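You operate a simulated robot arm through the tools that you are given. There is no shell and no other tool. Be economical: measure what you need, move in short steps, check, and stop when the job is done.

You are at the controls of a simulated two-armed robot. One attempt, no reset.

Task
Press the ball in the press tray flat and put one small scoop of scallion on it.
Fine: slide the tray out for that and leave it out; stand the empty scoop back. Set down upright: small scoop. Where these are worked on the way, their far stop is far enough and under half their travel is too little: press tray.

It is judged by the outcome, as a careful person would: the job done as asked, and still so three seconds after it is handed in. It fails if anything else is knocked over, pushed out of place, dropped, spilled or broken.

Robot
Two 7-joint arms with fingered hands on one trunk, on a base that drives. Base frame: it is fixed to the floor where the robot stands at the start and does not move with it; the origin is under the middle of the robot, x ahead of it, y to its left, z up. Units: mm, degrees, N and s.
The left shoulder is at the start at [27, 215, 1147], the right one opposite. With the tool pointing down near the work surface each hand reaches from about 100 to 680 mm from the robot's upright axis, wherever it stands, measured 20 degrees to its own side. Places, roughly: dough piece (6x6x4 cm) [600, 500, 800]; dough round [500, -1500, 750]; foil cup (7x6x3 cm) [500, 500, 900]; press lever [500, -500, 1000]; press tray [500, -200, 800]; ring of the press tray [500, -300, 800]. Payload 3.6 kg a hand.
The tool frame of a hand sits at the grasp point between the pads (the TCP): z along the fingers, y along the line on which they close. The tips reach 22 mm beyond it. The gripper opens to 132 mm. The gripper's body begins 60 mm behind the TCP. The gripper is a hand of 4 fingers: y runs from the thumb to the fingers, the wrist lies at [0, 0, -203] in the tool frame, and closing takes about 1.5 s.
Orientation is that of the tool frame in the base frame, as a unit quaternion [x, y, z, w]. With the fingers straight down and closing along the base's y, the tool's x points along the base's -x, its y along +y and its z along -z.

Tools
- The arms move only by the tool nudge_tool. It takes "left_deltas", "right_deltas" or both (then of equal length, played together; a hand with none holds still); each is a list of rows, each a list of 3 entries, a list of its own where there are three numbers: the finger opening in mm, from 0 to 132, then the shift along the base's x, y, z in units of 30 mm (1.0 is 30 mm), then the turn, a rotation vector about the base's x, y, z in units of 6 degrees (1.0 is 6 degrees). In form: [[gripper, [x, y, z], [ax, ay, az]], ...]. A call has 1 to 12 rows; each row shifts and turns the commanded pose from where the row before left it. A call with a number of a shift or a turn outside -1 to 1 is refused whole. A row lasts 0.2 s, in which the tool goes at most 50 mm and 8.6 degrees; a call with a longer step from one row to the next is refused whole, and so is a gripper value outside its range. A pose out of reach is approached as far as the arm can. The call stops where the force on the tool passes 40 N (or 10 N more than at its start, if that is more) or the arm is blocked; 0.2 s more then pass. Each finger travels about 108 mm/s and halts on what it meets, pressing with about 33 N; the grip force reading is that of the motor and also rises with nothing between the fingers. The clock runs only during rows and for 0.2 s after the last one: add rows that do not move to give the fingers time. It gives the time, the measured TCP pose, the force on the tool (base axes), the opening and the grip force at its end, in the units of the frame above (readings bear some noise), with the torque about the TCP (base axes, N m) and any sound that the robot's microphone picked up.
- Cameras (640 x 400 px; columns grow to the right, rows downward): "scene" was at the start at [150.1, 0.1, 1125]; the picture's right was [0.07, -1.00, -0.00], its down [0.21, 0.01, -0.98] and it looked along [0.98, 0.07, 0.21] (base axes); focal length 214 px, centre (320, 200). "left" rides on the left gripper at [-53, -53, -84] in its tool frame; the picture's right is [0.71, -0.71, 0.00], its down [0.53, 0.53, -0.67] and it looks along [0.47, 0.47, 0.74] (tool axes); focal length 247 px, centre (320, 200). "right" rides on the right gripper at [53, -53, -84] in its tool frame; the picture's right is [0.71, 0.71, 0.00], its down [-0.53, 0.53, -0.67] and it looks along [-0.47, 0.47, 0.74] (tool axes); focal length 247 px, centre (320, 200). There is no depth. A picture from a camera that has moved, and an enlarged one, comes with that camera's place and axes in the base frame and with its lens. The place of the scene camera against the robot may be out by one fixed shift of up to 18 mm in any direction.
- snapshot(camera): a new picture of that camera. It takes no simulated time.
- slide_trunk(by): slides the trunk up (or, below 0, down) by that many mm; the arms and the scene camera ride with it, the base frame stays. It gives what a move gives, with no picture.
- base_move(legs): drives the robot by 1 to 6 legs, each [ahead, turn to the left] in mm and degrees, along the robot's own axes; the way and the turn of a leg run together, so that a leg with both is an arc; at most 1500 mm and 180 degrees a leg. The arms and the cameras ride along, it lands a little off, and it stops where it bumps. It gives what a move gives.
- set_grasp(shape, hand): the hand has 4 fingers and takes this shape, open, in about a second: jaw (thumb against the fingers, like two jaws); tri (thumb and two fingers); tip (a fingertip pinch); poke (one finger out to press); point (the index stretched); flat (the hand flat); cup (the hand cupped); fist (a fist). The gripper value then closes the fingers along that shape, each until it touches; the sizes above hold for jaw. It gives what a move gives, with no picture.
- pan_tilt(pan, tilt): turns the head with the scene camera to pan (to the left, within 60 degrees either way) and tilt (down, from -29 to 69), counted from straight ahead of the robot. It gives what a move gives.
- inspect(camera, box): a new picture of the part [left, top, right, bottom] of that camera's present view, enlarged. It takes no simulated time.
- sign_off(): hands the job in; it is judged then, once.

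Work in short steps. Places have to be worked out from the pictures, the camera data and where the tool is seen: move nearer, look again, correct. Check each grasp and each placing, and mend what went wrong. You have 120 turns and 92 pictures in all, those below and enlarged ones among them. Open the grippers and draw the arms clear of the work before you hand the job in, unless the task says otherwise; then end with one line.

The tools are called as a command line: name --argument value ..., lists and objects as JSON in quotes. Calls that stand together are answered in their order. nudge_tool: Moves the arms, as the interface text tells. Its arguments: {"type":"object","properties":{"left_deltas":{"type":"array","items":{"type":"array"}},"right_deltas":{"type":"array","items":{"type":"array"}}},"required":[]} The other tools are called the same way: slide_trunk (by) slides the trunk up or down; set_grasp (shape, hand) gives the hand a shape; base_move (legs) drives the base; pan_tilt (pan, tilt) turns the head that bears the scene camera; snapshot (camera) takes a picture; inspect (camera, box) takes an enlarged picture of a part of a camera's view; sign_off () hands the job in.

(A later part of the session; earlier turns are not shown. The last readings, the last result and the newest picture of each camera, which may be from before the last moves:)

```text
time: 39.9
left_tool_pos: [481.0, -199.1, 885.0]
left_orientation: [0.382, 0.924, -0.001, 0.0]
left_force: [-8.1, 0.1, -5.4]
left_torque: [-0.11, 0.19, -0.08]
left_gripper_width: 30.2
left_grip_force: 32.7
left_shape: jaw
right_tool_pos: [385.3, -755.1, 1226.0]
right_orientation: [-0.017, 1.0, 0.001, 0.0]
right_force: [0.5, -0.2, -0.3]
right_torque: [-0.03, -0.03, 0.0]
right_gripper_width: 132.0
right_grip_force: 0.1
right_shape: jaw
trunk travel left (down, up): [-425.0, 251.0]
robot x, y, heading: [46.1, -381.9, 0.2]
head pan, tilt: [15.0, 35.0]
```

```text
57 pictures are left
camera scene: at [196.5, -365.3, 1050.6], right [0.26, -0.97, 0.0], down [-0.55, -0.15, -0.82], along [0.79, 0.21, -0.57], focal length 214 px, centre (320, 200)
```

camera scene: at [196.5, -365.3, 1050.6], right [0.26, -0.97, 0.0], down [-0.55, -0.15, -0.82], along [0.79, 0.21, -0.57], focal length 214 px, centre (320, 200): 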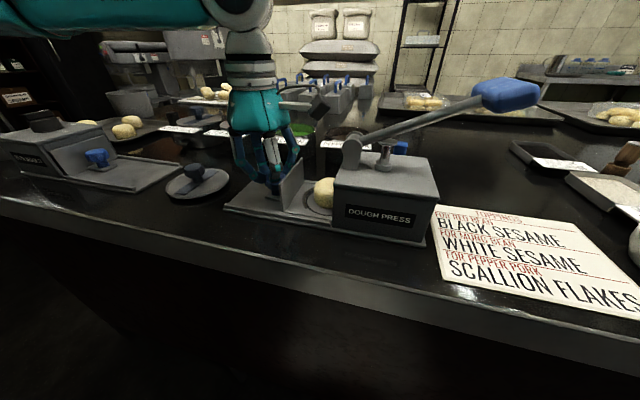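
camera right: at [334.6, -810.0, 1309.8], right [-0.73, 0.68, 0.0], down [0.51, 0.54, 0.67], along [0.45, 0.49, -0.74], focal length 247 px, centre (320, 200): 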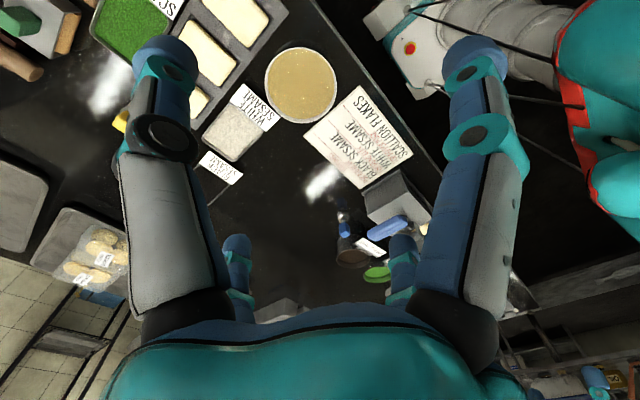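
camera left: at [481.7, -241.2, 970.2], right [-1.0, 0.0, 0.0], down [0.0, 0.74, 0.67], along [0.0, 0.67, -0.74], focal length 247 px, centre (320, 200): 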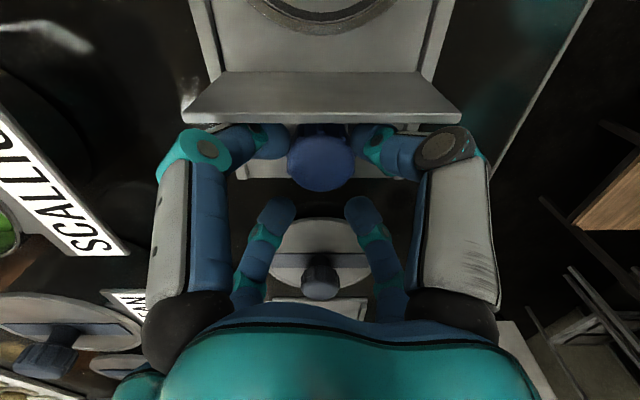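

The tray slides smoothly. I continue in small steps, easing x back 1 mm.

nudge_tool --left_deltas '[[20, [-0.04, -0.33, 0], [0, 0, 0]], [20, [0, -0.33, 0], [0, 0, 0]], [20, [0, -0.33, 0], [0, 0, 0]], [20, [0, -0.33, 0], [0, 0, 0]], [20, [0, -0.33, 0], [0, 0, 0]]]'

inspect --camera "scene" --box '[210, 40, 450, 260]'

```text
time: 41.1
left_tool_pos: [481.0, -247.3, 885.2]
left_orientation: [0.383, 0.924, -0.001, 0.0]
left_force: [-0.6, 0.5, -9.5]
left_torque: [-0.06, 0.07, -0.07]
left_gripper_width: 30.1
left_grip_force: 33.2
left_shape: jaw
right_tool_pos: [386.6, -755.7, 1225.2]
right_orientation: [-0.017, 1.0, 0.001, -0.002]
right_force: [-0.8, -0.3, 0.8]
right_torque: [0.01, 0.01, -0.02]
right_gripper_width: 132.0
right_grip_force: 0.0
right_shape: jaw
trunk travel left (down, up): [-425.0, 251.0]
robot x, y, heading: [46.6, -383.2, 0.5]
head pan, tilt: [15.0, 35.0]
```

```text
1.82 times, centred on (330, 150) of scene
camera zoom: at [197.5, -365.3, 1050.4], right [0.26, -0.97, 0.0], down [-0.55, -0.15, -0.82], along [0.79, 0.21, -0.57], focal length 390 px, centre (302, 291)
```

zoom: 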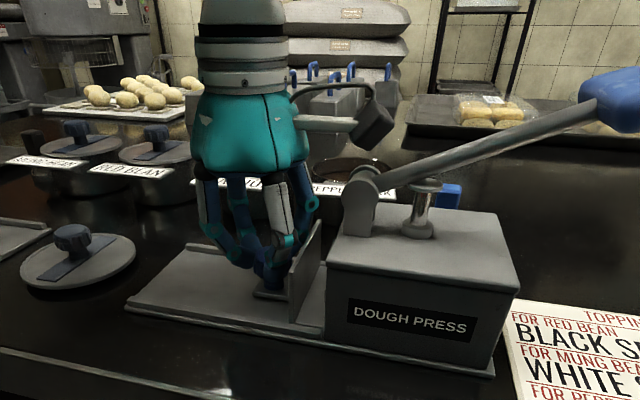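

The gripper's camera would run into the lever pivot. I release, raise, turn the hand +90° (camera then to the far side), and regrip.

nudge_tool --left_deltas '[[44, [0, 0, 0], [0, 0, 0]], [44, [0, 0, 0], [0, 0, 0]], [44, [0, 0, 0.5], [0, 0, 0]], [44, [0, 0, 1], [0, 0, 0]], [44, [0, 0, 0.6], [0, 0, 0]], [44, [0, 0.3, 0], [0, 0, 1]], [44, [0, 0, 0], [0, 0, 1]], [44, [0, 0, 0], [0, 0, 1]], [44, [0, 0, 0], [0, 0, 1]], [44, [0, 0, 0], [0, 0, 1]], [44, [0, 0, 0], [0, 0, 1]], [44, [0, 0, 0], [0, 0, 1]]]'

nudge_tool --left_deltas '[[44, [0, 0, 0], [0, 0, 1]], [44, [0, 0, 0], [0, 0, 1]], [44, [0, 0, 0], [0, 0, 1]], [44, [0, 0, 0], [0, 0, 1]], [44, [0, 0, 0], [0, 0, 1]], [44, [0, 0, 0], [0, 0, 1]], [44, [0, 0, 0], [0, 0, 1]], [44, [0, -0.3, 0], [0, 0, 1]], [44, [0, 0, 0], [0, 0, 0]]]'

snapshot --camera "left"

inspect --camera "scene" --box '[210, 40, 450, 260]'

```text
time: 43.7
left_tool_pos: [479.2, -238.1, 948.5]
left_orientation: [0.025, 1.0, 0.0, -0.001]
left_force: [0.6, 0.0, 0.0]
left_torque: [0.0, 0.03, 0.0]
left_gripper_width: 44.0
left_grip_force: 0.1
left_shape: jaw
right_tool_pos: [385.5, -755.6, 1225.5]
right_orientation: [-0.016, 1.0, 0.001, -0.001]
right_force: [-0.4, 0.3, 0.0]
right_torque: [0.01, -0.01, -0.02]
right_gripper_width: 132.2
right_grip_force: 0.1
right_shape: jaw
trunk travel left (down, up): [-425.0, 251.0]
robot x, y, heading: [44.3, -380.9, -0.1]
head pan, tilt: [15.0, 35.0]
```

```text
time: 45.7
left_tool_pos: [479.0, -247.8, 949.1]
left_orientation: [-0.384, 0.923, 0.001, 0.001]
left_force: [0.5, 0.0, 0.2]
left_torque: [-0.04, 0.0, 0.01]
left_gripper_width: 44.2
left_grip_force: 0.1
left_shape: jaw
right_tool_pos: [386.3, -755.2, 1225.7]
right_orientation: [-0.017, 1.0, 0.0, -0.001]
right_force: [-0.1, -0.2, 0.4]
right_torque: [0.01, -0.01, 0.0]
right_gripper_width: 132.2
right_grip_force: 0.0
right_shape: jaw
trunk travel left (down, up): [-425.0, 251.0]
robot x, y, heading: [45.0, -380.2, -0.1]
head pan, tilt: [15.0, 35.0]
```

```text
55 pictures are left
camera left: at [555.9, -245.7, 1032.6], right [0.0, -1.0, 0.0], down [-0.74, 0.0, 0.67], along [-0.67, 0.0, -0.74], focal length 247 px, centre (320, 200)
```

left: 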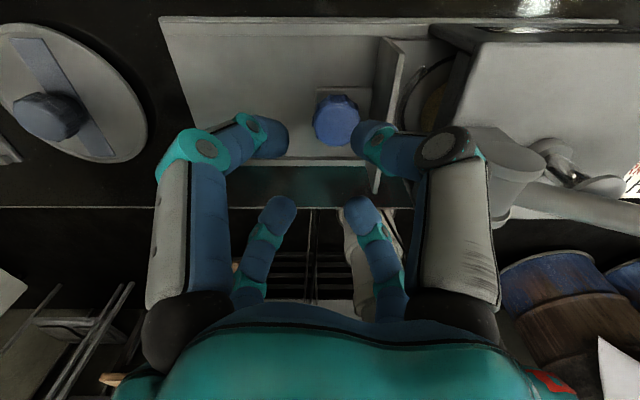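

```text
1.82 times, centred on (330, 150) of scene
camera zoom: at [197.0, -365.2, 1050.5], right [0.26, -0.97, 0.0], down [-0.55, -0.15, -0.82], along [0.79, 0.21, -0.57], focal length 390 px, centre (302, 291)
```

zoom: 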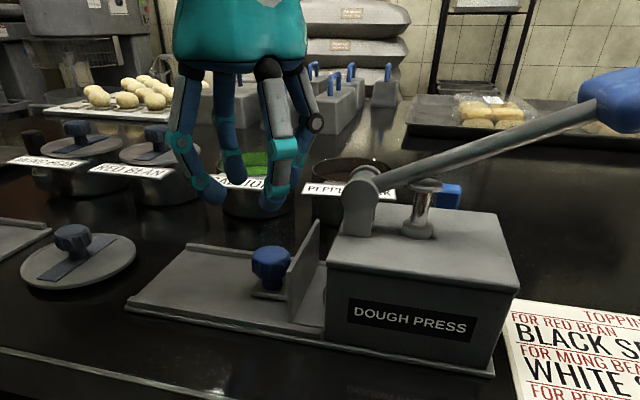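

Knob seen at about (484,-255). I shift slightly, descend and close on it.

nudge_tool --left_deltas '[[44, [0.07, -0.14, -0.5], [0, 0, 0]], [44, [0, 0, -0.5], [0, 0, 0]], [44, [0, 0, -0.5], [0, 0, 0]], [44, [0, 0, -0.6], [0, 0, 0]], [44, [0, 0, 0], [0, 0, 0]], [20, [0, 0, 0], [0, 0, 0]], [20, [0, 0, 0], [0, 0, 0]], [20, [0, 0, 0], [0, 0, 0]]]'

nudge_tool --left_deltas '[[20, [0, -0.33, 0], [0, 0, 0]], [20, [0, -0.33, 0], [0, 0, 0]], [20, [0, -0.33, 0], [0, 0, 0]], [20, [0, -0.33, 0], [0, 0, 0]]]'

inspect --camera "scene" --box '[210, 40, 450, 260]'

```text
time: 47.5
left_tool_pos: [480.3, -249.9, 883.7]
left_orientation: [-0.384, 0.923, 0.001, 0.0]
left_force: [-0.7, -0.2, -5.5]
left_torque: [-0.1, 0.01, 0.0]
left_gripper_width: 30.4
left_grip_force: 32.4
left_shape: jaw
right_tool_pos: [386.0, -755.8, 1226.1]
right_orientation: [-0.016, 1.0, 0.0, -0.001]
right_force: [-0.4, -0.3, 0.1]
right_torque: [-0.03, 0.01, 0.03]
right_gripper_width: 131.9
right_grip_force: 0.0
right_shape: jaw
trunk travel left (down, up): [-425.0, 251.0]
robot x, y, heading: [46.7, -382.2, 0.1]
head pan, tilt: [15.0, 35.0]
```

```text
time: 48.4
left_tool_pos: [480.5, -271.9, 883.6]
left_orientation: [-0.39, 0.921, 0.017, 0.004]
left_force: [-9.4, 21.4, 6.1]
left_torque: [0.03, 0.12, -0.33]
left_gripper_width: 30.1
left_grip_force: 33.0
left_shape: jaw
right_tool_pos: [383.8, -754.5, 1227.0]
right_orientation: [-0.018, 1.0, 0.001, -0.001]
right_force: [0.3, -0.1, -0.3]
right_torque: [0.03, 0.01, -0.01]
right_gripper_width: 132.0
right_grip_force: 0.0
right_shape: jaw
trunk travel left (down, up): [-425.0, 251.0]
robot x, y, heading: [43.7, -379.1, 0.0]
head pan, tilt: [15.0, 35.0]
stopped in row 4 (left hand): the force on the tool passed its limit at 46 N (the readings are from after the stop); the commanded pose is now the measured one
```

```text
1.82 times, centred on (330, 150) of scene
camera zoom: at [195.8, -365.0, 1050.8], right [0.26, -0.97, 0.0], down [-0.55, -0.15, -0.82], along [0.79, 0.21, -0.57], focal length 390 px, centre (302, 291)
```

zoom: 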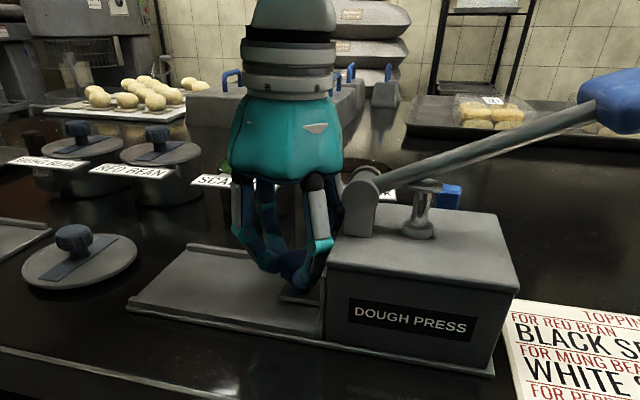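

A stop at 104 mm travel. I release and rise to see whether the plate is home.

nudge_tool --left_deltas '[[44, [0, 0.07, 0], [0, 0, 0]], [44, [0, 0, 0], [0, 0, 0]], [44, [0, 0, 0.5], [0, 0, 0]], [44, [0, 0.1, 1], [0, 0, 0]], [44, [0, 0.3, 1], [0, 0, 0]], [44, [0, 0.5, 1], [0, 0, 0]], [44, [0, 0.7, 0], [0, 0, 0]], [44, [0, 1, 0], [0, 0, 0]], [44, [0, 1, 0], [0, 0, 0]]]'

inspect --camera "scene" --box '[240, 70, 440, 260]'

snapshot --camera "left"

```text
time: 50.4
left_tool_pos: [481.7, -164.2, 988.5]
left_orientation: [-0.388, 0.922, 0.012, 0.003]
left_force: [-0.4, 0.3, -0.6]
left_torque: [0.01, -0.03, -0.02]
left_gripper_width: 43.9
left_grip_force: 0.1
left_shape: jaw
right_tool_pos: [385.5, -753.8, 1226.0]
right_orientation: [-0.017, 1.0, 0.001, -0.001]
right_force: [0.3, -0.1, 0.3]
right_torque: [-0.01, -0.03, 0.0]
right_gripper_width: 132.0
right_grip_force: 0.0
right_shape: jaw
trunk travel left (down, up): [-425.0, 251.0]
robot x, y, heading: [42.6, -384.7, -0.0]
head pan, tilt: [15.0, 35.0]
```

```text
2.11 times, centred on (340, 165) of scene
camera zoom: at [196.9, -364.9, 1050.5], right [0.26, -0.97, 0.0], down [-0.55, -0.15, -0.82], along [0.79, 0.21, -0.57], focal length 452 px, centre (278, 274)
```

zoom: 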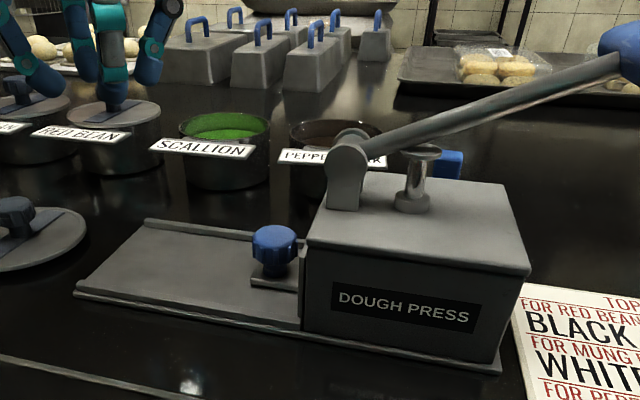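

```text
51 pictures are left
camera left: at [559.3, -164.2, 1073.1], right [0.01, -1.0, -0.02], down [-0.74, -0.02, 0.67], along [-0.67, 0.01, -0.74], focal length 247 px, centre (320, 200)
```

left: 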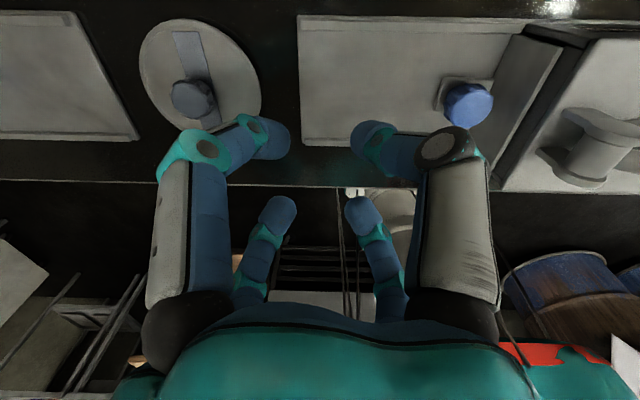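

The plate is nearly home but a small gap may remain (hand probably met the pivot). I close the fingers and push the knob from its left side.

nudge_tool --left_deltas '[[0, [0, -0.35, -0.85], [0, 0, 0]], [0, [0, -0.35, -0.85], [0, 0, 0]], [0, [0, -0.35, -0.85], [0, 0, 0]], [0, [0, -0.35, -0.85], [0, 0, 0]], [0, [0, 0, 0], [0, 0, 0]], [0, [0, -0.33, 0], [0, 0, 0]], [0, [0, -0.33, 0], [0, 0, 0]], [0, [0, -0.33, 0], [0, 0, 0]], [0, [0, -0.33, 0], [0, 0, 0]]]'

inspect --camera "scene" --box '[240, 70, 440, 260]'

```text
time: 52.4
left_tool_pos: [483.4, -245.9, 887.8]
left_orientation: [-0.388, 0.922, 0.012, 0.004]
left_force: [0.1, 0.4, -0.9]
left_torque: [0.0, -0.02, 0.02]
left_gripper_width: 0.0
left_grip_force: 32.7
left_shape: jaw
right_tool_pos: [385.9, -753.8, 1225.7]
right_orientation: [-0.018, 1.0, 0.0, -0.001]
right_force: [0.0, 0.2, -0.2]
right_torque: [0.01, 0.02, -0.01]
right_gripper_width: 131.8
right_grip_force: 0.1
right_shape: jaw
trunk travel left (down, up): [-425.0, 251.0]
robot x, y, heading: [49.3, -385.3, 0.1]
head pan, tilt: [15.0, 35.0]
```

```text
2.11 times, centred on (340, 165) of scene
camera zoom: at [197.1, -365.4, 1050.5], right [0.26, -0.97, 0.0], down [-0.55, -0.15, -0.82], along [0.79, 0.21, -0.57], focal length 452 px, centre (278, 274)
```

zoom: 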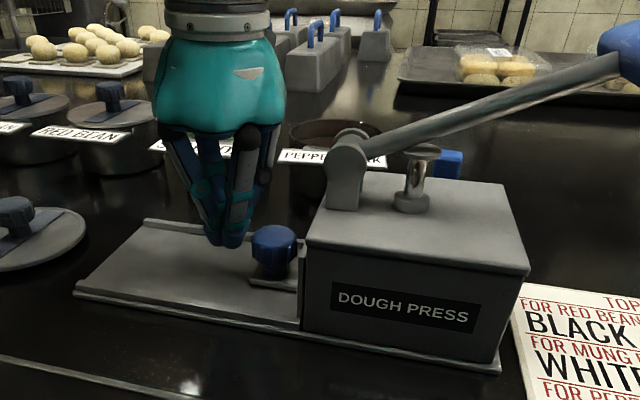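

Near the knob without contact yet; I keep pushing toward -y until it stops.

nudge_tool --left_deltas '[[0, [0, -0.3, -0.1], [0, 0, 0]], [0, [0, -0.3, 0], [0, 0, 0]], [0, [0, -0.25, 0], [0, 0, 0]], [0, [0, -0.25, 0], [0, 0, 0]], [0, [0, -0.25, 0], [0, 0, 0]]]'

inspect --camera "scene" --box '[240, 70, 440, 260]'

```text
time: 53.1
left_tool_pos: [482.5, -256.5, 885.2]
left_orientation: [-0.393, 0.919, 0.027, 0.007]
left_force: [-7.5, 21.4, 8.3]
left_torque: [0.09, 0.11, -0.22]
left_gripper_width: 0.0
left_grip_force: 33.4
left_shape: jaw
right_tool_pos: [384.7, -754.5, 1227.1]
right_orientation: [-0.018, 1.0, 0.001, 0.0]
right_force: [-0.4, -0.4, 0.3]
right_torque: [0.06, 0.0, -0.01]
right_gripper_width: 132.3
right_grip_force: 0.0
right_shape: jaw
trunk travel left (down, up): [-425.0, 251.0]
robot x, y, heading: [44.0, -382.4, 0.1]
head pan, tilt: [15.0, 35.0]
stopped in row 3 (left hand): the force on the tool passed its limit at 46 N (the readings are from after the stop); the commanded pose is now the measured one
```

```text
2.11 times, centred on (340, 165) of scene
camera zoom: at [195.7, -364.9, 1050.7], right [0.26, -0.97, 0.0], down [-0.55, -0.15, -0.82], along [0.79, 0.21, -0.57], focal length 452 px, centre (278, 274)
```

zoom: 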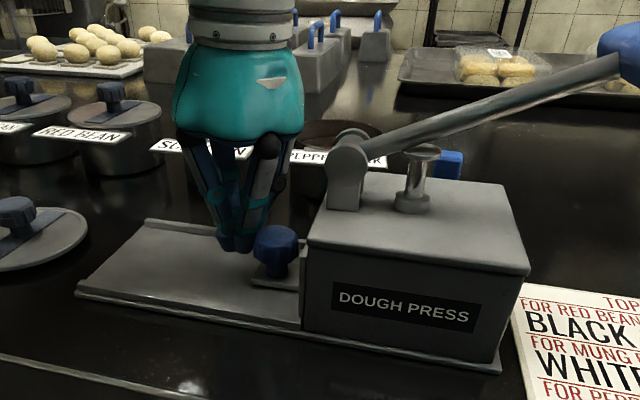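

The tray is at its inner stop. I withdraw the left hand up and left, set the right hand to a fist and bring it above the lever handle at about (470,-485,1016).

nudge_tool --left_deltas '[[0, [0, 0.5, 0], [0, 0, 0]], [0, [0, 0.5, 0.5], [0, 0, 0]], [0, [0, 0.5, 1], [0, 0, 0]], [0, [0, 0.5, 1], [0, 0, 0]], [0, [0, 0.5, 1], [0, 0, 0]], [0, [0, 0.5, 1], [0, 0, 0]], [0, [0, 0.5, 1], [0, 0, 0]], [0, [0, 0.5, 0.5], [0, 0, 0]], [0, [0, 0, 0], [0, 0, 0]], [0, [0, 0, 0], [0, 0, 0]]]'

set_grasp --hand "right" --shape "fist"

nudge_tool --right_deltas '[[132, [0.28, 0.9, 0], [0, 0, 0]], [132, [0.28, 0.9, 0], [0, 0, 0]], [132, [0.28, 0.9, 0], [0, 0, 0]], [132, [0.28, 0.9, 0], [0, 0, 0]], [132, [0.28, 0.9, 0], [0, 0, 0]], [132, [0.28, 0.9, 0], [0, 0, 0]], [132, [0.28, 0.9, -0.5], [0, 0, 0]], [132, [0.28, 0.9, -0.8], [0, 0, 0]], [132, [0.28, 0.9, -0.8], [0, 0, 0]], [132, [0.28, 0.9, 0], [0, 0, 0]], [132, [0, 0, 0], [0, 0, 0]]]'

pan_tilt --pan -10 --tilt 20

snapshot --camera "scene"

snapshot --camera "right"

```text
time: 55.3
left_tool_pos: [484.5, -139.2, 1064.4]
left_orientation: [-0.393, 0.919, 0.022, 0.006]
left_force: [0.1, -0.4, -0.5]
left_torque: [0.02, 0.0, 0.03]
left_gripper_width: 0.0
left_grip_force: 33.2
left_shape: jaw
right_tool_pos: [386.4, -755.8, 1225.6]
right_orientation: [-0.018, 1.0, 0.002, -0.001]
right_force: [0.2, 0.1, 0.8]
right_torque: [-0.01, 0.03, 0.04]
right_gripper_width: 132.1
right_grip_force: 0.0
right_shape: jaw
trunk travel left (down, up): [-425.0, 251.0]
robot x, y, heading: [47.6, -382.5, 0.3]
head pan, tilt: [15.0, 35.0]
```

```text
time: 56.2
left_tool_pos: [484.7, -139.2, 1063.4]
left_orientation: [-0.392, 0.92, 0.022, 0.006]
left_force: [-0.3, 0.5, 0.1]
left_torque: [0.01, 0.01, 0.01]
left_gripper_width: 0.0
left_grip_force: 33.4
left_shape: jaw
right_tool_pos: [386.2, -755.5, 1228.0]
right_orientation: [-0.017, 1.0, 0.001, -0.001]
right_force: [0.8, 0.1, 0.1]
right_torque: [0.02, 0.01, 0.0]
right_gripper_width: 0.0
right_grip_force: 0.1
right_shape: fist
trunk travel left (down, up): [-425.0, 251.0]
robot x, y, heading: [44.2, -383.9, -0.1]
head pan, tilt: [15.0, 35.0]
```

```text
time: 58.6
left_tool_pos: [485.9, -138.9, 1064.5]
left_orientation: [-0.391, 0.92, 0.022, 0.005]
left_force: [-0.4, -0.1, -0.4]
left_torque: [0.01, 0.0, 0.02]
left_gripper_width: 0.0
left_grip_force: 32.5
left_shape: jaw
right_tool_pos: [423.2, -617.3, 1190.0]
right_orientation: [-0.017, 1.0, 0.001, -0.002]
right_force: [0.5, -0.5, 0.6]
right_torque: [-0.03, -0.01, -0.01]
right_gripper_width: 0.0
right_grip_force: 0.0
right_shape: fist
right hand out of reach, approached as far as the arm can: row 5, 6, 7, 8, 9, 10
trunk travel left (down, up): [-425.0, 251.0]
robot x, y, heading: [43.1, -381.0, 0.4]
head pan, tilt: [15.0, 35.0]
```

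```text
time: 59.5
left_tool_pos: [484.9, -139.7, 1065.6]
left_orientation: [-0.391, 0.92, 0.022, 0.006]
left_force: [-0.9, 0.2, 0.4]
left_torque: [0.02, 0.01, 0.0]
left_gripper_width: 0.0
left_grip_force: 33.4
left_shape: jaw
right_tool_pos: [422.7, -617.8, 1190.8]
right_orientation: [-0.018, 1.0, 0.0, -0.001]
right_force: [0.2, 0.5, -0.1]
right_torque: [0.02, -0.03, -0.02]
right_gripper_width: 0.0
right_grip_force: 0.2
right_shape: fist
trunk travel left (down, up): [-425.0, 251.0]
robot x, y, heading: [45.2, -383.3, 0.2]
head pan, tilt: [-10.0, 20.0]
```

```text
48 pictures are left
camera scene: at [203.9, -404.1, 1074.2], right [-0.17, -0.99, 0.0], down [-0.34, 0.06, -0.94], along [0.93, -0.16, -0.34], focal length 214 px, centre (320, 200)
```

scene: 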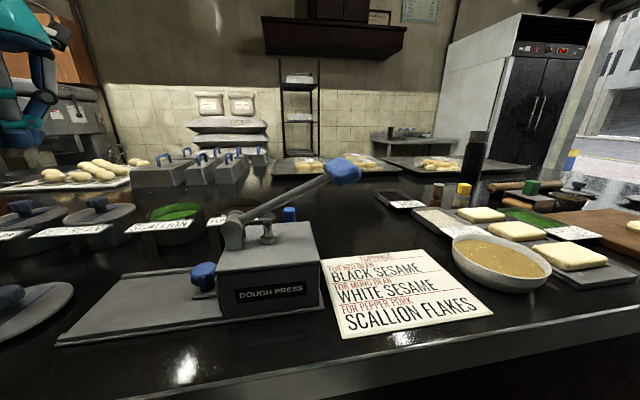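

```text
47 pictures are left
camera right: at [372.2, -673.2, 1274.2], right [-0.73, 0.68, 0.0], down [0.51, 0.54, 0.67], along [0.45, 0.49, -0.74], focal length 247 px, centre (320, 200)
```

right: 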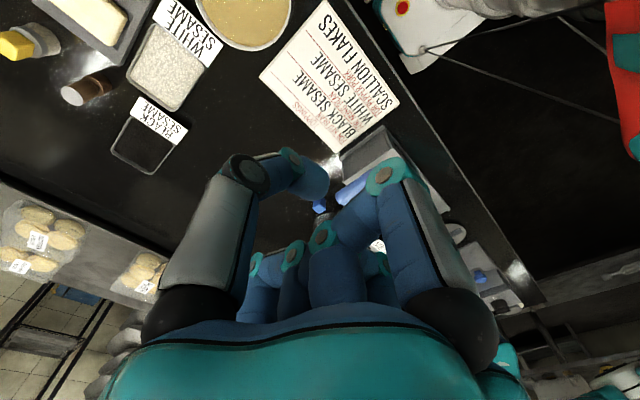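

At that height the right arm couldn't reach; I lower toward z≈1085 which should bring it over the handle.

nudge_tool --right_deltas '[[0, [0, 0, -0.6], [0, 0, 0]], [0, [0, 0, -0.6], [0, 0, 0]], [0, [0, 0, -0.6], [0, 0, 0]], [0, [0, 0, -0.6], [0, 0, 0]], [0, [0, 0, 0], [0, 0, 0]], [0, [0, 0, 0], [0, 0, 0]]]'

snapshot --camera "scene"

```text
time: 60.9
left_tool_pos: [486.4, -139.9, 1064.3]
left_orientation: [-0.392, 0.92, 0.023, 0.005]
left_force: [0.4, -0.2, -0.1]
left_torque: [-0.04, -0.04, 0.01]
left_gripper_width: 0.0
left_grip_force: 32.9
left_shape: jaw
right_tool_pos: [421.9, -618.5, 1118.9]
right_orientation: [-0.017, 1.0, 0.001, -0.002]
right_force: [0.5, 1.0, 0.3]
right_torque: [-0.05, 0.03, -0.01]
right_gripper_width: 0.2
right_grip_force: 0.1
right_shape: fist
trunk travel left (down, up): [-425.0, 251.0]
robot x, y, heading: [46.1, -381.8, 0.3]
head pan, tilt: [-10.0, 20.0]
```

```text
46 pictures are left
camera scene: at [203.9, -404.2, 1074.3], right [-0.17, -0.99, 0.0], down [-0.34, 0.06, -0.94], along [0.93, -0.16, -0.34], focal length 214 px, centre (320, 200)
```

scene: 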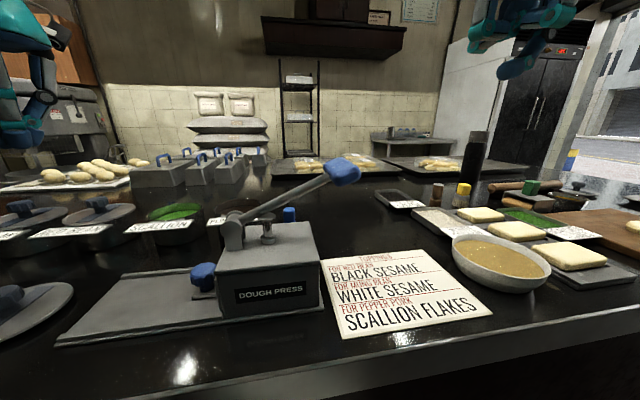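

Commanded follows measured. Now I go sideways to over the handle at z≈1119.

nudge_tool --right_deltas '[[0, [0.27, 0.75, 0], [0, 0, 0]], [0, [0.27, 0.75, 0], [0, 0, 0]], [0, [0.27, 0.75, 0], [0, 0, 0]], [0, [0.27, 0.75, 0], [0, 0, 0]], [0, [0.27, 0.75, 0], [0, 0, 0]], [0, [0.27, 0.75, 0], [0, 0, 0]], [0, [0, 0, 0], [0, 0, 0]]]'

snapshot --camera "scene"

snapshot --camera "right"

```text
time: 62.5
left_tool_pos: [485.3, -140.2, 1063.3]
left_orientation: [-0.391, 0.92, 0.023, 0.005]
left_force: [-0.4, -0.1, -0.3]
left_torque: [-0.01, 0.02, 0.0]
left_gripper_width: 0.0
left_grip_force: 32.5
left_shape: jaw
right_tool_pos: [426.0, -612.1, 1120.1]
right_orientation: [-0.017, 1.0, 0.002, -0.001]
right_force: [-0.7, -0.3, -0.7]
right_torque: [-0.01, -0.01, 0.0]
right_gripper_width: 0.2
right_grip_force: 0.1
right_shape: fist
right hand out of reach, approached as far as the arm can: row 1, 2, 3, 4, 5, 6
trunk travel left (down, up): [-425.0, 251.0]
robot x, y, heading: [46.9, -380.5, 0.4]
head pan, tilt: [-10.0, 20.0]
```

```text
45 pictures are left
camera scene: at [203.9, -404.2, 1074.3], right [-0.17, -0.99, 0.0], down [-0.34, 0.06, -0.94], along [0.93, -0.16, -0.34], focal length 214 px, centre (320, 200)
```

scene: 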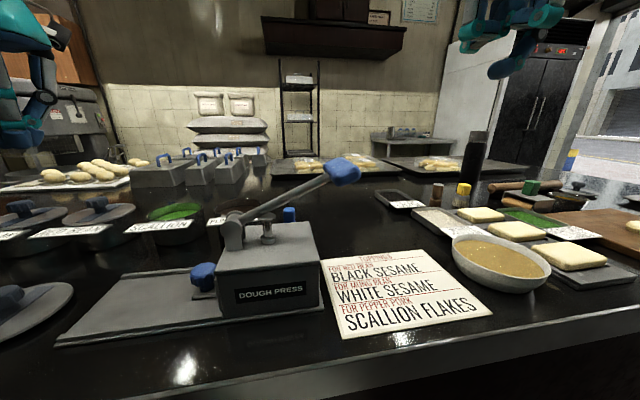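

```text
44 pictures are left
camera right: at [374.3, -666.1, 1203.5], right [-0.73, 0.68, 0.0], down [0.51, 0.54, 0.67], along [0.46, 0.49, -0.74], focal length 247 px, centre (320, 200)
```

right: 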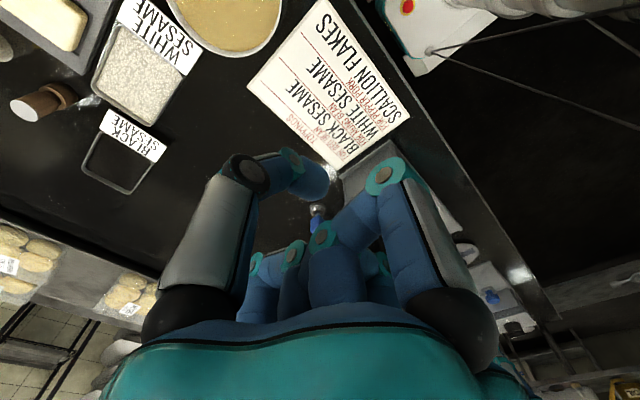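

The arm is cramped because the wrist is above the shoulder. I raise the trunk 180 mm, then move over the handle.

slide_trunk --by 180

nudge_tool --right_deltas '[[0, [0.18, 0.5, -0.6], [0, 0, 0]], [0, [0.18, 0.5, -0.6], [0, 0, 0]], [0, [0.18, 0.5, -0.6], [0, 0, 0]], [0, [0.18, 0.5, -0.6], [0, 0, 0]], [0, [0.18, 0.5, -0.6], [0, 0, 0]], [0, [0.18, 0.5, -0.6], [0, 0, 0]], [0, [0.18, 0.5, -0.6], [0, 0, 0]], [0, [0.18, 0.5, -0.6], [0, 0, 0]], [0, [0, 0, 0], [0, 0, 0]]]'

```text
time: 64.5
left_tool_pos: [482.8, -140.0, 1243.0]
left_orientation: [-0.391, 0.92, 0.022, 0.006]
left_force: [0.5, 0.6, -0.6]
left_torque: [-0.02, 0.02, 0.0]
left_gripper_width: 0.0
left_grip_force: 33.0
left_shape: jaw
right_tool_pos: [423.4, -613.3, 1303.4]
right_orientation: [-0.016, 1.0, 0.002, 0.005]
right_force: [-0.8, 0.4, 0.1]
right_torque: [0.0, 0.03, -0.05]
right_gripper_width: 0.1
right_grip_force: 0.0
right_shape: fist
trunk travel left (down, up): [-605.0, 71.0]
robot x, y, heading: [48.4, -383.3, -0.1]
head pan, tilt: [-10.0, 20.0]
```

```text
time: 66.5
left_tool_pos: [482.9, -140.0, 1243.7]
left_orientation: [-0.392, 0.92, 0.023, 0.006]
left_force: [0.3, 0.6, -0.3]
left_torque: [-0.02, -0.01, 0.0]
left_gripper_width: 0.0
left_grip_force: 33.6
left_shape: jaw
right_tool_pos: [424.8, -613.4, 1290.0]
right_orientation: [-0.017, 1.0, 0.002, 0.006]
right_force: [0.9, 0.7, 0.0]
right_torque: [-0.03, 0.01, 0.02]
right_gripper_width: 0.0
right_grip_force: 0.1
right_shape: fist
right hand out of reach, approached as far as the arm can: row 1, 2, 3, 4, 5, 6, 7, 8
trunk travel left (down, up): [-605.0, 71.0]
robot x, y, heading: [46.0, -380.7, 0.1]
head pan, tilt: [-10.0, 20.0]
```

Still limited; I first go straight down, then approach sideways with some yaw.

nudge_tool --right_deltas '[[0, [-0.3, -0.3, -0.9], [0, 0, 0]], [0, [0, 0, -0.9], [0, 0, 0]], [0, [0, 0, -0.9], [0, 0, 0]], [0, [0, 0, -0.9], [0, 0, 0]], [0, [0, 0, -0.9], [0, 0, 0]], [0, [0, 0, -0.9], [0, 0, 0]], [0, [0, 0, 0], [0, 0, 0]]]'

nudge_tool --right_deltas '[[0, [0, 0, 0], [0, 0, 1]], [0, [0, 0, 0], [0, 0, 1]], [0, [0, 0, 0], [0, 0, 1]], [0, [0, 0, 0], [0, 0, 1]], [0, [0, 0, 0], [0, 0, 1]], [0, [0.3, 0.8, 0], [0, 0, 0]], [0, [0.3, 0.8, 0], [0, 0, 0]], [0, [0.3, 0.8, 0], [0, 0, 0]], [0, [0, 0, 0], [0, 0, 0]]]'

```text
time: 68.1
left_tool_pos: [484.0, -139.2, 1244.0]
left_orientation: [-0.391, 0.92, 0.021, 0.006]
left_force: [0.1, 0.1, -0.6]
left_torque: [0.0, 0.02, 0.01]
left_gripper_width: 0.0
left_grip_force: 33.4
left_shape: jaw
right_tool_pos: [400.6, -641.2, 1139.1]
right_orientation: [-0.016, 1.0, 0.002, 0.006]
right_force: [0.1, -0.3, 0.4]
right_torque: [-0.01, -0.03, -0.04]
right_gripper_width: 0.1
right_grip_force: 0.0
right_shape: fist
right hand out of reach, approached as far as the arm can: row 4, 5, 6
trunk travel left (down, up): [-605.0, 71.0]
robot x, y, heading: [44.2, -380.6, 0.2]
head pan, tilt: [-10.0, 20.0]
```

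```text
time: 70.1
left_tool_pos: [484.0, -140.0, 1244.3]
left_orientation: [-0.392, 0.92, 0.022, 0.005]
left_force: [0.4, 0.1, -0.3]
left_torque: [-0.03, 0.0, 0.01]
left_gripper_width: 0.0
left_grip_force: 33.0
left_shape: jaw
right_tool_pos: [396.9, -625.8, 1160.5]
right_orientation: [-0.274, 0.962, 0.004, 0.005]
right_force: [0.0, 1.0, -0.1]
right_torque: [0.03, -0.01, 0.0]
right_gripper_width: 0.1
right_grip_force: 0.0
right_shape: fist
right hand out of reach, approached as far as the arm can: row 6, 7, 8
trunk travel left (down, up): [-605.0, 71.0]
robot x, y, heading: [45.3, -383.8, -0.1]
head pan, tilt: [-10.0, 20.0]
```

Yaw that way doesn't help; I try the other direction.

nudge_tool --right_deltas '[[0, [0, -0.5, 0], [0, 0, -1]], [0, [0, 0, 0], [0, 0, -1]], [0, [0, 0, 0], [0, 0, -1]], [0, [0, 0, 0], [0, 0, -1]], [0, [0, 0, 0], [0, 0, -1]], [0, [0, 0, 0], [0, 0, -1]], [0, [0, 0, 0], [0, 0, -1]], [0, [0, 0, 0], [0, 0, -1]], [0, [0, 0, 0], [0, 0, -1]], [0, [0, 0, 0], [0, 0, -1]]]'

nudge_tool --right_deltas '[[0, [0.3, 0.8, 0], [0, 0, -0.5]], [0, [0.3, 0.8, 0], [0, 0, -0.5]], [0, [0.3, 0.8, 0], [0, 0, -0.5]], [0, [0.3, 0.8, 0], [0, 0, -0.5]], [0, [0.3, 0.8, 0], [0, 0, -0.5]], [0, [0, 0, 0], [0, 0, 0]]]'

```text
time: 72.3
left_tool_pos: [483.0, -139.7, 1245.3]
left_orientation: [-0.392, 0.92, 0.022, 0.006]
left_force: [0.5, 0.2, 0.5]
left_torque: [-0.01, 0.01, 0.01]
left_gripper_width: 0.0
left_grip_force: 33.0
left_shape: jaw
right_tool_pos: [400.6, -657.1, 1168.4]
right_orientation: [0.244, 0.97, 0.001, 0.005]
right_force: [-0.2, -0.5, 0.7]
right_torque: [-0.02, -0.01, -0.03]
right_gripper_width: 0.0
right_grip_force: 0.1
right_shape: fist
right hand out of reach, approached as far as the arm can: row 10
trunk travel left (down, up): [-605.0, 71.0]
robot x, y, heading: [44.4, -383.9, 0.2]
head pan, tilt: [-10.0, 20.0]
```

```text
time: 73.7
left_tool_pos: [482.7, -140.6, 1245.2]
left_orientation: [-0.392, 0.92, 0.022, 0.005]
left_force: [-0.3, -0.5, 0.6]
left_torque: [0.0, -0.01, 0.01]
left_gripper_width: 0.0
left_grip_force: 32.6
left_shape: jaw
right_tool_pos: [453.5, -689.3, 1218.4]
right_orientation: [0.366, 0.93, 0.001, 0.004]
right_force: [1.1, 0.3, -0.3]
right_torque: [0.01, 0.01, 0.0]
right_gripper_width: 0.3
right_grip_force: 0.0
right_shape: fist
right hand out of reach, approached as far as the arm can: row 1, 2, 3, 4, 5
trunk travel left (down, up): [-605.0, 71.0]
robot x, y, heading: [45.4, -381.9, -0.1]
head pan, tilt: [-10.0, 20.0]
```

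The right arm can't get inward enough; I park it outward and use the left hand for the lever instead.

set_grasp --hand "left" --shape "fist"

nudge_tool --left_deltas '[[0, [0, -0.96, -0.3], [0, 0, -0.5]], [0, [0, -0.96, -0.3], [0, 0, -0.5]], [0, [0, -0.96, -0.3], [0, 0, -0.5]], [0, [0, -0.96, -0.3], [0, 0, -0.5]], [0, [0, -0.96, -0.3], [0, 0, -0.5]], [0, [0, -0.96, -0.3], [0, 0, -0.5]], [0, [0, -0.96, -0.3], [0, 0, -0.5]], [0, [0, -0.96, -0.3], [0, 0, -0.5]], [0, [0, -0.96, -0.3], [0, 0, -0.5]], [0, [0, -0.96, -0.3], [0, 0, -0.5]], [0, [0, -0.96, -0.3], [0, 0, -0.5]], [0, [0, -0.96, -0.3], [0, 0, -0.5]]]' --right_deltas '[[0, [-0.3, -0.4, 0], [0, 0, 1]], [0, [-0.3, -0.4, 0], [0, 0, 1]], [0, [-0.3, -0.4, 0], [0, 0, 1]], [0, [-0.3, -0.4, 0], [0, 0, 1]], [0, [-0.3, -0.4, 0], [0, 0, 1]], [0, [-0.3, -0.4, 0], [0, 0, 1]], [0, [-0.3, -0.4, 0], [0, 0, 1]], [0, [-0.3, -0.4, 0], [0, 0, 0]], [0, [0, 0, 0], [0, 0, 0]], [0, [0, 0, 0], [0, 0, 0]], [0, [0, 0, 0], [0, 0, 0]], [0, [0, 0, 0], [0, 0, 0]]]'

pan_tilt --pan -5 --tilt 35

snapshot --camera "scene"

```text
time: 74.6
left_tool_pos: [483.5, -140.3, 1243.8]
left_orientation: [-0.392, 0.92, 0.022, 0.006]
left_force: [-0.2, 0.5, 0.0]
left_torque: [-0.03, 0.01, -0.01]
left_gripper_width: 0.0
left_grip_force: 0.1
left_shape: fist
right_tool_pos: [452.0, -688.4, 1218.3]
right_orientation: [0.366, 0.931, 0.001, 0.004]
right_force: [-0.3, 0.1, 0.6]
right_torque: [-0.01, -0.01, 0.01]
right_gripper_width: 0.1
right_grip_force: 0.1
right_shape: fist
trunk travel left (down, up): [-605.0, 71.0]
robot x, y, heading: [43.1, -384.1, 0.0]
head pan, tilt: [-10.0, 20.0]
```

```text
time: 77.2
left_tool_pos: [482.4, -487.1, 1136.1]
left_orientation: [-0.087, 0.996, 0.02, 0.012]
left_force: [-0.3, -0.5, 1.4]
left_torque: [0.03, -0.01, 0.0]
left_gripper_width: 0.0
left_grip_force: 0.0
left_shape: fist
right_tool_pos: [383.1, -786.4, 1219.0]
right_orientation: [0.01, 1.0, 0.001, 0.005]
right_force: [0.3, -0.8, -0.8]
right_torque: [0.02, 0.0, 0.0]
right_gripper_width: 0.1
right_grip_force: 0.1
right_shape: fist
trunk travel left (down, up): [-605.0, 71.0]
robot x, y, heading: [42.7, -381.9, 0.3]
head pan, tilt: [-10.0, 20.0]
```

```text
time: 78.0
left_tool_pos: [482.7, -485.9, 1135.2]
left_orientation: [-0.089, 0.996, 0.018, 0.012]
left_force: [0.6, 0.8, 0.2]
left_torque: [-0.03, 0.03, -0.02]
left_gripper_width: 0.0
left_grip_force: 0.1
left_shape: fist
right_tool_pos: [381.6, -785.6, 1219.7]
right_orientation: [0.011, 1.0, 0.002, 0.005]
right_force: [0.0, -0.1, 0.1]
right_torque: [0.02, 0.01, 0.01]
right_gripper_width: 0.1
right_grip_force: 0.0
right_shape: fist
trunk travel left (down, up): [-605.0, 71.0]
robot x, y, heading: [44.1, -381.8, 0.0]
head pan, tilt: [-5.0, 35.0]
```

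```text
43 pictures are left
camera scene: at [199.0, -395.9, 1232.5], right [-0.09, -1.0, 0.0], down [-0.57, 0.05, -0.82], along [0.82, -0.07, -0.57], focal length 214 px, centre (320, 200)
```

scene: 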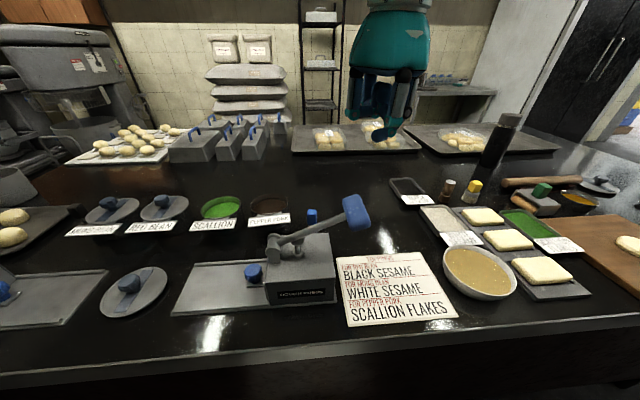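

The left hand is over the handle region. I align x/y and descend to about z 1075.

nudge_tool --left_deltas '[[0, [-0.4, 0.05, -0.5], [0, 0, 0]], [0, [0, 0, -0.5], [0, 0, 0]], [0, [0, 0, -0.5], [0, 0, 0]], [0, [0, 0, -0.5], [0, 0, 0]], [0, [0, 0, 0], [0, 0, 0]]]'

inspect --camera "scene" --box '[240, 60, 460, 300]'

snapshot --camera "left"

```text
time: 79.2
left_tool_pos: [472.0, -483.7, 1075.6]
left_orientation: [-0.088, 0.996, 0.019, 0.013]
left_force: [-0.2, 0.5, -0.2]
left_torque: [0.01, 0.0, 0.02]
left_gripper_width: 0.1
left_grip_force: 0.0
left_shape: fist
right_tool_pos: [382.4, -785.2, 1219.3]
right_orientation: [0.01, 1.0, 0.002, 0.006]
right_force: [0.0, 1.4, 0.0]
right_torque: [-0.01, 0.0, -0.01]
right_gripper_width: 0.0
right_grip_force: 0.0
right_shape: fist
trunk travel left (down, up): [-605.0, 71.0]
robot x, y, heading: [45.2, -385.3, 0.3]
head pan, tilt: [-5.0, 35.0]
```

```text
1.67 times, centred on (350, 180) of scene
camera zoom: at [198.9, -395.7, 1232.4], right [-0.09, -1.0, 0.0], down [-0.57, 0.05, -0.82], along [0.82, -0.07, -0.57], focal length 358 px, centre (270, 233)
```

zoom: 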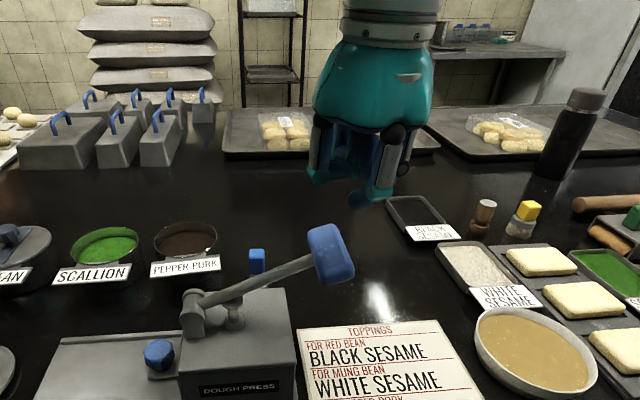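

```text
41 pictures are left
camera left: at [532.2, -528.7, 1158.3], right [-0.57, -0.82, -0.04], down [-0.62, 0.4, 0.67], along [-0.53, 0.41, -0.74], focal length 247 px, centre (320, 200)
```

left: 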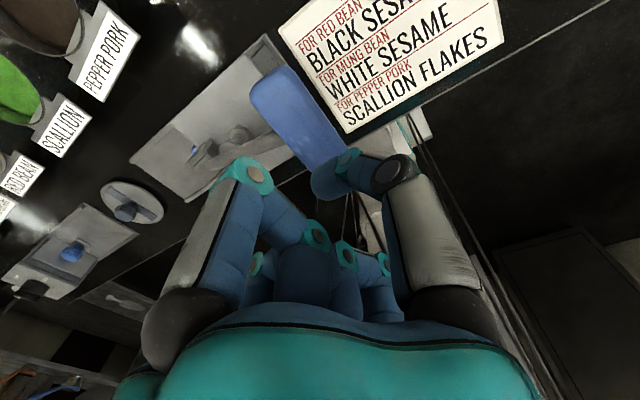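

I push straight down slowly, watching for contact.

nudge_tool --left_deltas '[[0, [0, 0.1, -0.4], [0, 0, 0]], [0, [0, 0, -0.4], [0, 0, 0]], [0, [0, 0, -0.4], [0, 0, 0]], [0, [0, 0, -0.4], [0, 0, 0]], [0, [0, 0, -0.4], [0, 0, 0]], [0, [0, 0, -0.4], [0, 0, 0]]]'

inspect --camera "scene" --box '[240, 60, 460, 300]'

```text
time: 80.5
left_tool_pos: [471.1, -480.6, 1002.7]
left_orientation: [-0.088, 0.996, 0.018, 0.011]
left_force: [0.7, 0.0, 0.5]
left_torque: [0.0, -0.02, 0.05]
left_gripper_width: 0.0
left_grip_force: 0.0
left_shape: fist
right_tool_pos: [382.0, -785.0, 1219.7]
right_orientation: [0.011, 1.0, 0.001, 0.006]
right_force: [0.4, 0.1, -0.1]
right_torque: [0.01, -0.03, -0.03]
right_gripper_width: 0.0
right_grip_force: 0.1
right_shape: fist
trunk travel left (down, up): [-605.0, 71.0]
robot x, y, heading: [44.6, -385.6, 0.3]
head pan, tilt: [-5.0, 35.0]
```

```text
1.67 times, centred on (350, 180) of scene
camera zoom: at [198.9, -395.8, 1232.4], right [-0.09, -1.0, 0.0], down [-0.57, 0.05, -0.82], along [0.82, -0.07, -0.57], focal length 358 px, centre (270, 233)
```

zoom: 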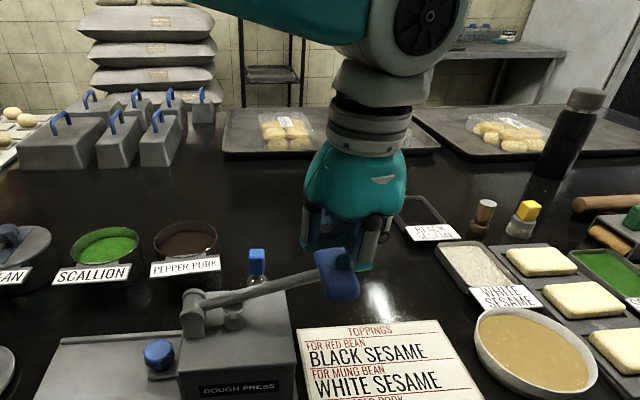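

The lever is moving down under nearly no force. I continue.

nudge_tool --left_deltas '[[0, [0, 0, -0.4], [0, 0, 0]], [0, [0, 0, -0.4], [0, 0, 0]], [0, [0, 0, -0.4], [0, 0, 0]], [0, [0, 0, -0.4], [0, 0, 0]], [0, [0, 0, -0.4], [0, 0, 0]], [0, [0, 0, -0.4], [0, 0, 0]], [0, [0, 0, -0.4], [0, 0, 0]], [0, [0, 0, -0.4], [0, 0, 0]]]'

inspect --camera "scene" --box '[240, 60, 460, 300]'

```text
time: 82.5
left_tool_pos: [506.0, -455.3, 924.0]
left_orientation: [-0.123, 0.992, 0.014, 0.027]
left_force: [-7.3, -10.4, 33.8]
left_torque: [-0.51, -0.11, -0.14]
left_gripper_width: 0.1
left_grip_force: 0.1
left_shape: fist
right_tool_pos: [378.5, -786.8, 1220.5]
right_orientation: [0.011, 1.0, 0.002, 0.006]
right_force: [0.2, 0.1, 0.7]
right_torque: [-0.03, -0.01, -0.05]
right_gripper_width: 0.1
right_grip_force: 0.1
right_shape: fist
trunk travel left (down, up): [-605.0, 71.0]
robot x, y, heading: [46.5, -383.2, -0.2]
head pan, tilt: [-5.0, 35.0]
stopped in row 8 (left hand): the force on the tool passed its limit at 45 N (the readings are from after the stop); the commanded pose is now the measured one
```

```text
1.67 times, centred on (350, 180) of scene
camera zoom: at [194.9, -396.5, 1233.3], right [-0.09, -1.0, 0.0], down [-0.57, 0.05, -0.82], along [0.82, -0.07, -0.57], focal length 358 px, centre (270, 233)
```

zoom: 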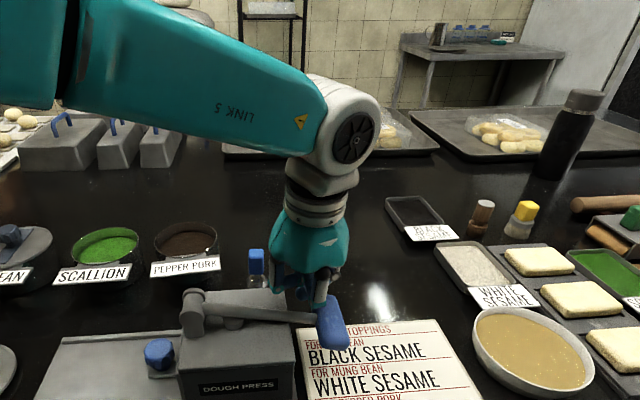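

The handle is about 100 mm down and the lever lies nearly on the press top. I raise the hand 60 mm to see whether the lever stays and how low it is.

nudge_tool --left_deltas '[[0, [0, 0, 1], [0, 0, 0]], [0, [0, 0, 1], [0, 0, 0]], [0, [0, 0, 1], [0, 0, 0]], [0, [0, 0, 1], [0, 0, 0]], [0, [0, 0, 0], [0, 0, 0]]]'

inspect --camera "scene" --box '[240, 160, 400, 300]'

```text
time: 83.7
left_tool_pos: [507.6, -457.6, 1040.1]
left_orientation: [-0.12, 0.992, 0.016, 0.026]
left_force: [-1.3, -0.5, -0.5]
left_torque: [-0.01, 0.02, -0.01]
left_gripper_width: 0.0
left_grip_force: 0.1
left_shape: fist
right_tool_pos: [382.0, -784.8, 1218.8]
right_orientation: [0.01, 1.0, 0.001, 0.006]
right_force: [0.5, 1.1, -0.9]
right_torque: [0.0, -0.01, 0.01]
right_gripper_width: 0.0
right_grip_force: 0.1
right_shape: fist
trunk travel left (down, up): [-605.0, 71.0]
robot x, y, heading: [46.4, -378.9, 0.2]
head pan, tilt: [-5.0, 35.0]
```

```text
2.86 times, centred on (320, 230) of scene
camera zoom: at [199.2, -395.8, 1232.4], right [-0.09, -1.0, 0.0], down [-0.57, 0.05, -0.82], along [0.82, -0.07, -0.57], focal length 613 px, centre (320, 114)
```

zoom: 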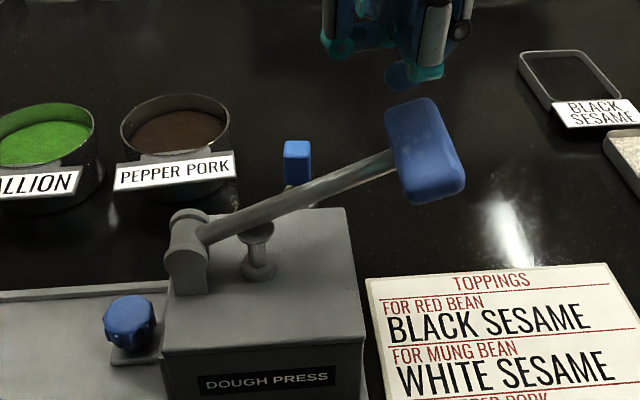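

The lever springs back up by itself. To be sure of a full stroke I press once more, further out (y≈-497) so that the fist clears the press body.

nudge_tool --left_deltas '[[0, [0, 0, 1], [0, 0, 0]], [0, [-0.6, -0.6, 0], [0, 0, 0]], [0, [-0.6, -0.7, 0], [0, 0, 0]], [0, [0, 0, -0.8], [0, 0, 0]], [0, [0, 0, -0.5], [0, 0, 0]], [0, [0, 0, -0.5], [0, 0, 0]], [0, [0, 0, -0.5], [0, 0, 0]], [0, [0, 0, -0.5], [0, 0, 0]], [0, [0, 0, -0.5], [0, 0, 0]], [0, [0, 0, -0.4], [0, 0, 0]]]'

nudge_tool --left_deltas '[[0, [0, 0, -0.3], [0, 0, 0]], [0, [0, 0, -0.3], [0, 0, 0]], [0, [0, 0, -0.3], [0, 0, 0]], [0, [0, 0, -0.3], [0, 0, 0]], [0, [0, 0, -0.3], [0, 0, 0]], [0, [0, 0, -0.3], [0, 0, 0]], [0, [0, 0, -0.3], [0, 0, 0]], [0, [0, 0, -0.3], [0, 0, 0]]]'

inspect --camera "scene" --box '[240, 160, 400, 300]'

```text
time: 85.9
left_tool_pos: [483.9, -493.0, 970.0]
left_orientation: [-0.137, 0.99, 0.006, 0.029]
left_force: [-8.8, -38.1, 12.7]
left_torque: [0.62, 0.46, 1.2]
left_gripper_width: 0.2
left_grip_force: 0.0
left_shape: fist
right_tool_pos: [380.3, -788.8, 1219.2]
right_orientation: [0.011, 1.0, 0.003, 0.007]
right_force: [-1.0, 0.9, -0.3]
right_torque: [-0.01, 0.01, -0.01]
right_gripper_width: 0.3
right_grip_force: 0.0
right_shape: fist
trunk travel left (down, up): [-605.0, 71.0]
robot x, y, heading: [48.8, -383.9, 0.3]
head pan, tilt: [-5.0, 35.0]
```

```text
time: 86.9
left_tool_pos: [504.7, -470.3, 938.7]
left_orientation: [-0.163, 0.987, 0.002, 0.018]
left_force: [-20.1, -32.5, 3.2]
left_torque: [0.36, 1.08, -0.59]
left_gripper_width: 0.0
left_grip_force: 0.2
left_shape: fist
right_tool_pos: [380.5, -787.5, 1218.5]
right_orientation: [0.011, 1.0, 0.002, 0.006]
right_force: [-0.8, 0.4, -0.1]
right_torque: [0.01, -0.03, -0.01]
right_gripper_width: 0.0
right_grip_force: 0.0
right_shape: fist
trunk travel left (down, up): [-605.0, 71.0]
robot x, y, heading: [48.3, -383.7, -0.3]
head pan, tilt: [-5.0, 35.0]
stopped in row 5 (left hand): the force on the tool passed its limit at 58 N (the readings are from after the stop); the commanded pose is now the measured one
```

```text
2.86 times, centred on (320, 230) of scene
camera zoom: at [197.8, -398.9, 1232.5], right [-0.09, -1.0, 0.0], down [-0.57, 0.05, -0.82], along [0.82, -0.07, -0.57], focal length 613 px, centre (320, 114)
```

zoom: 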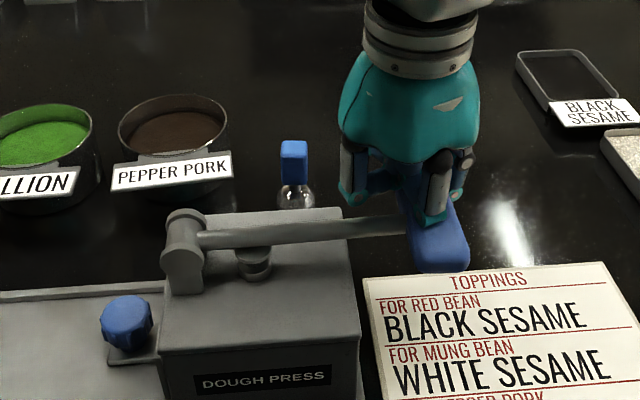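

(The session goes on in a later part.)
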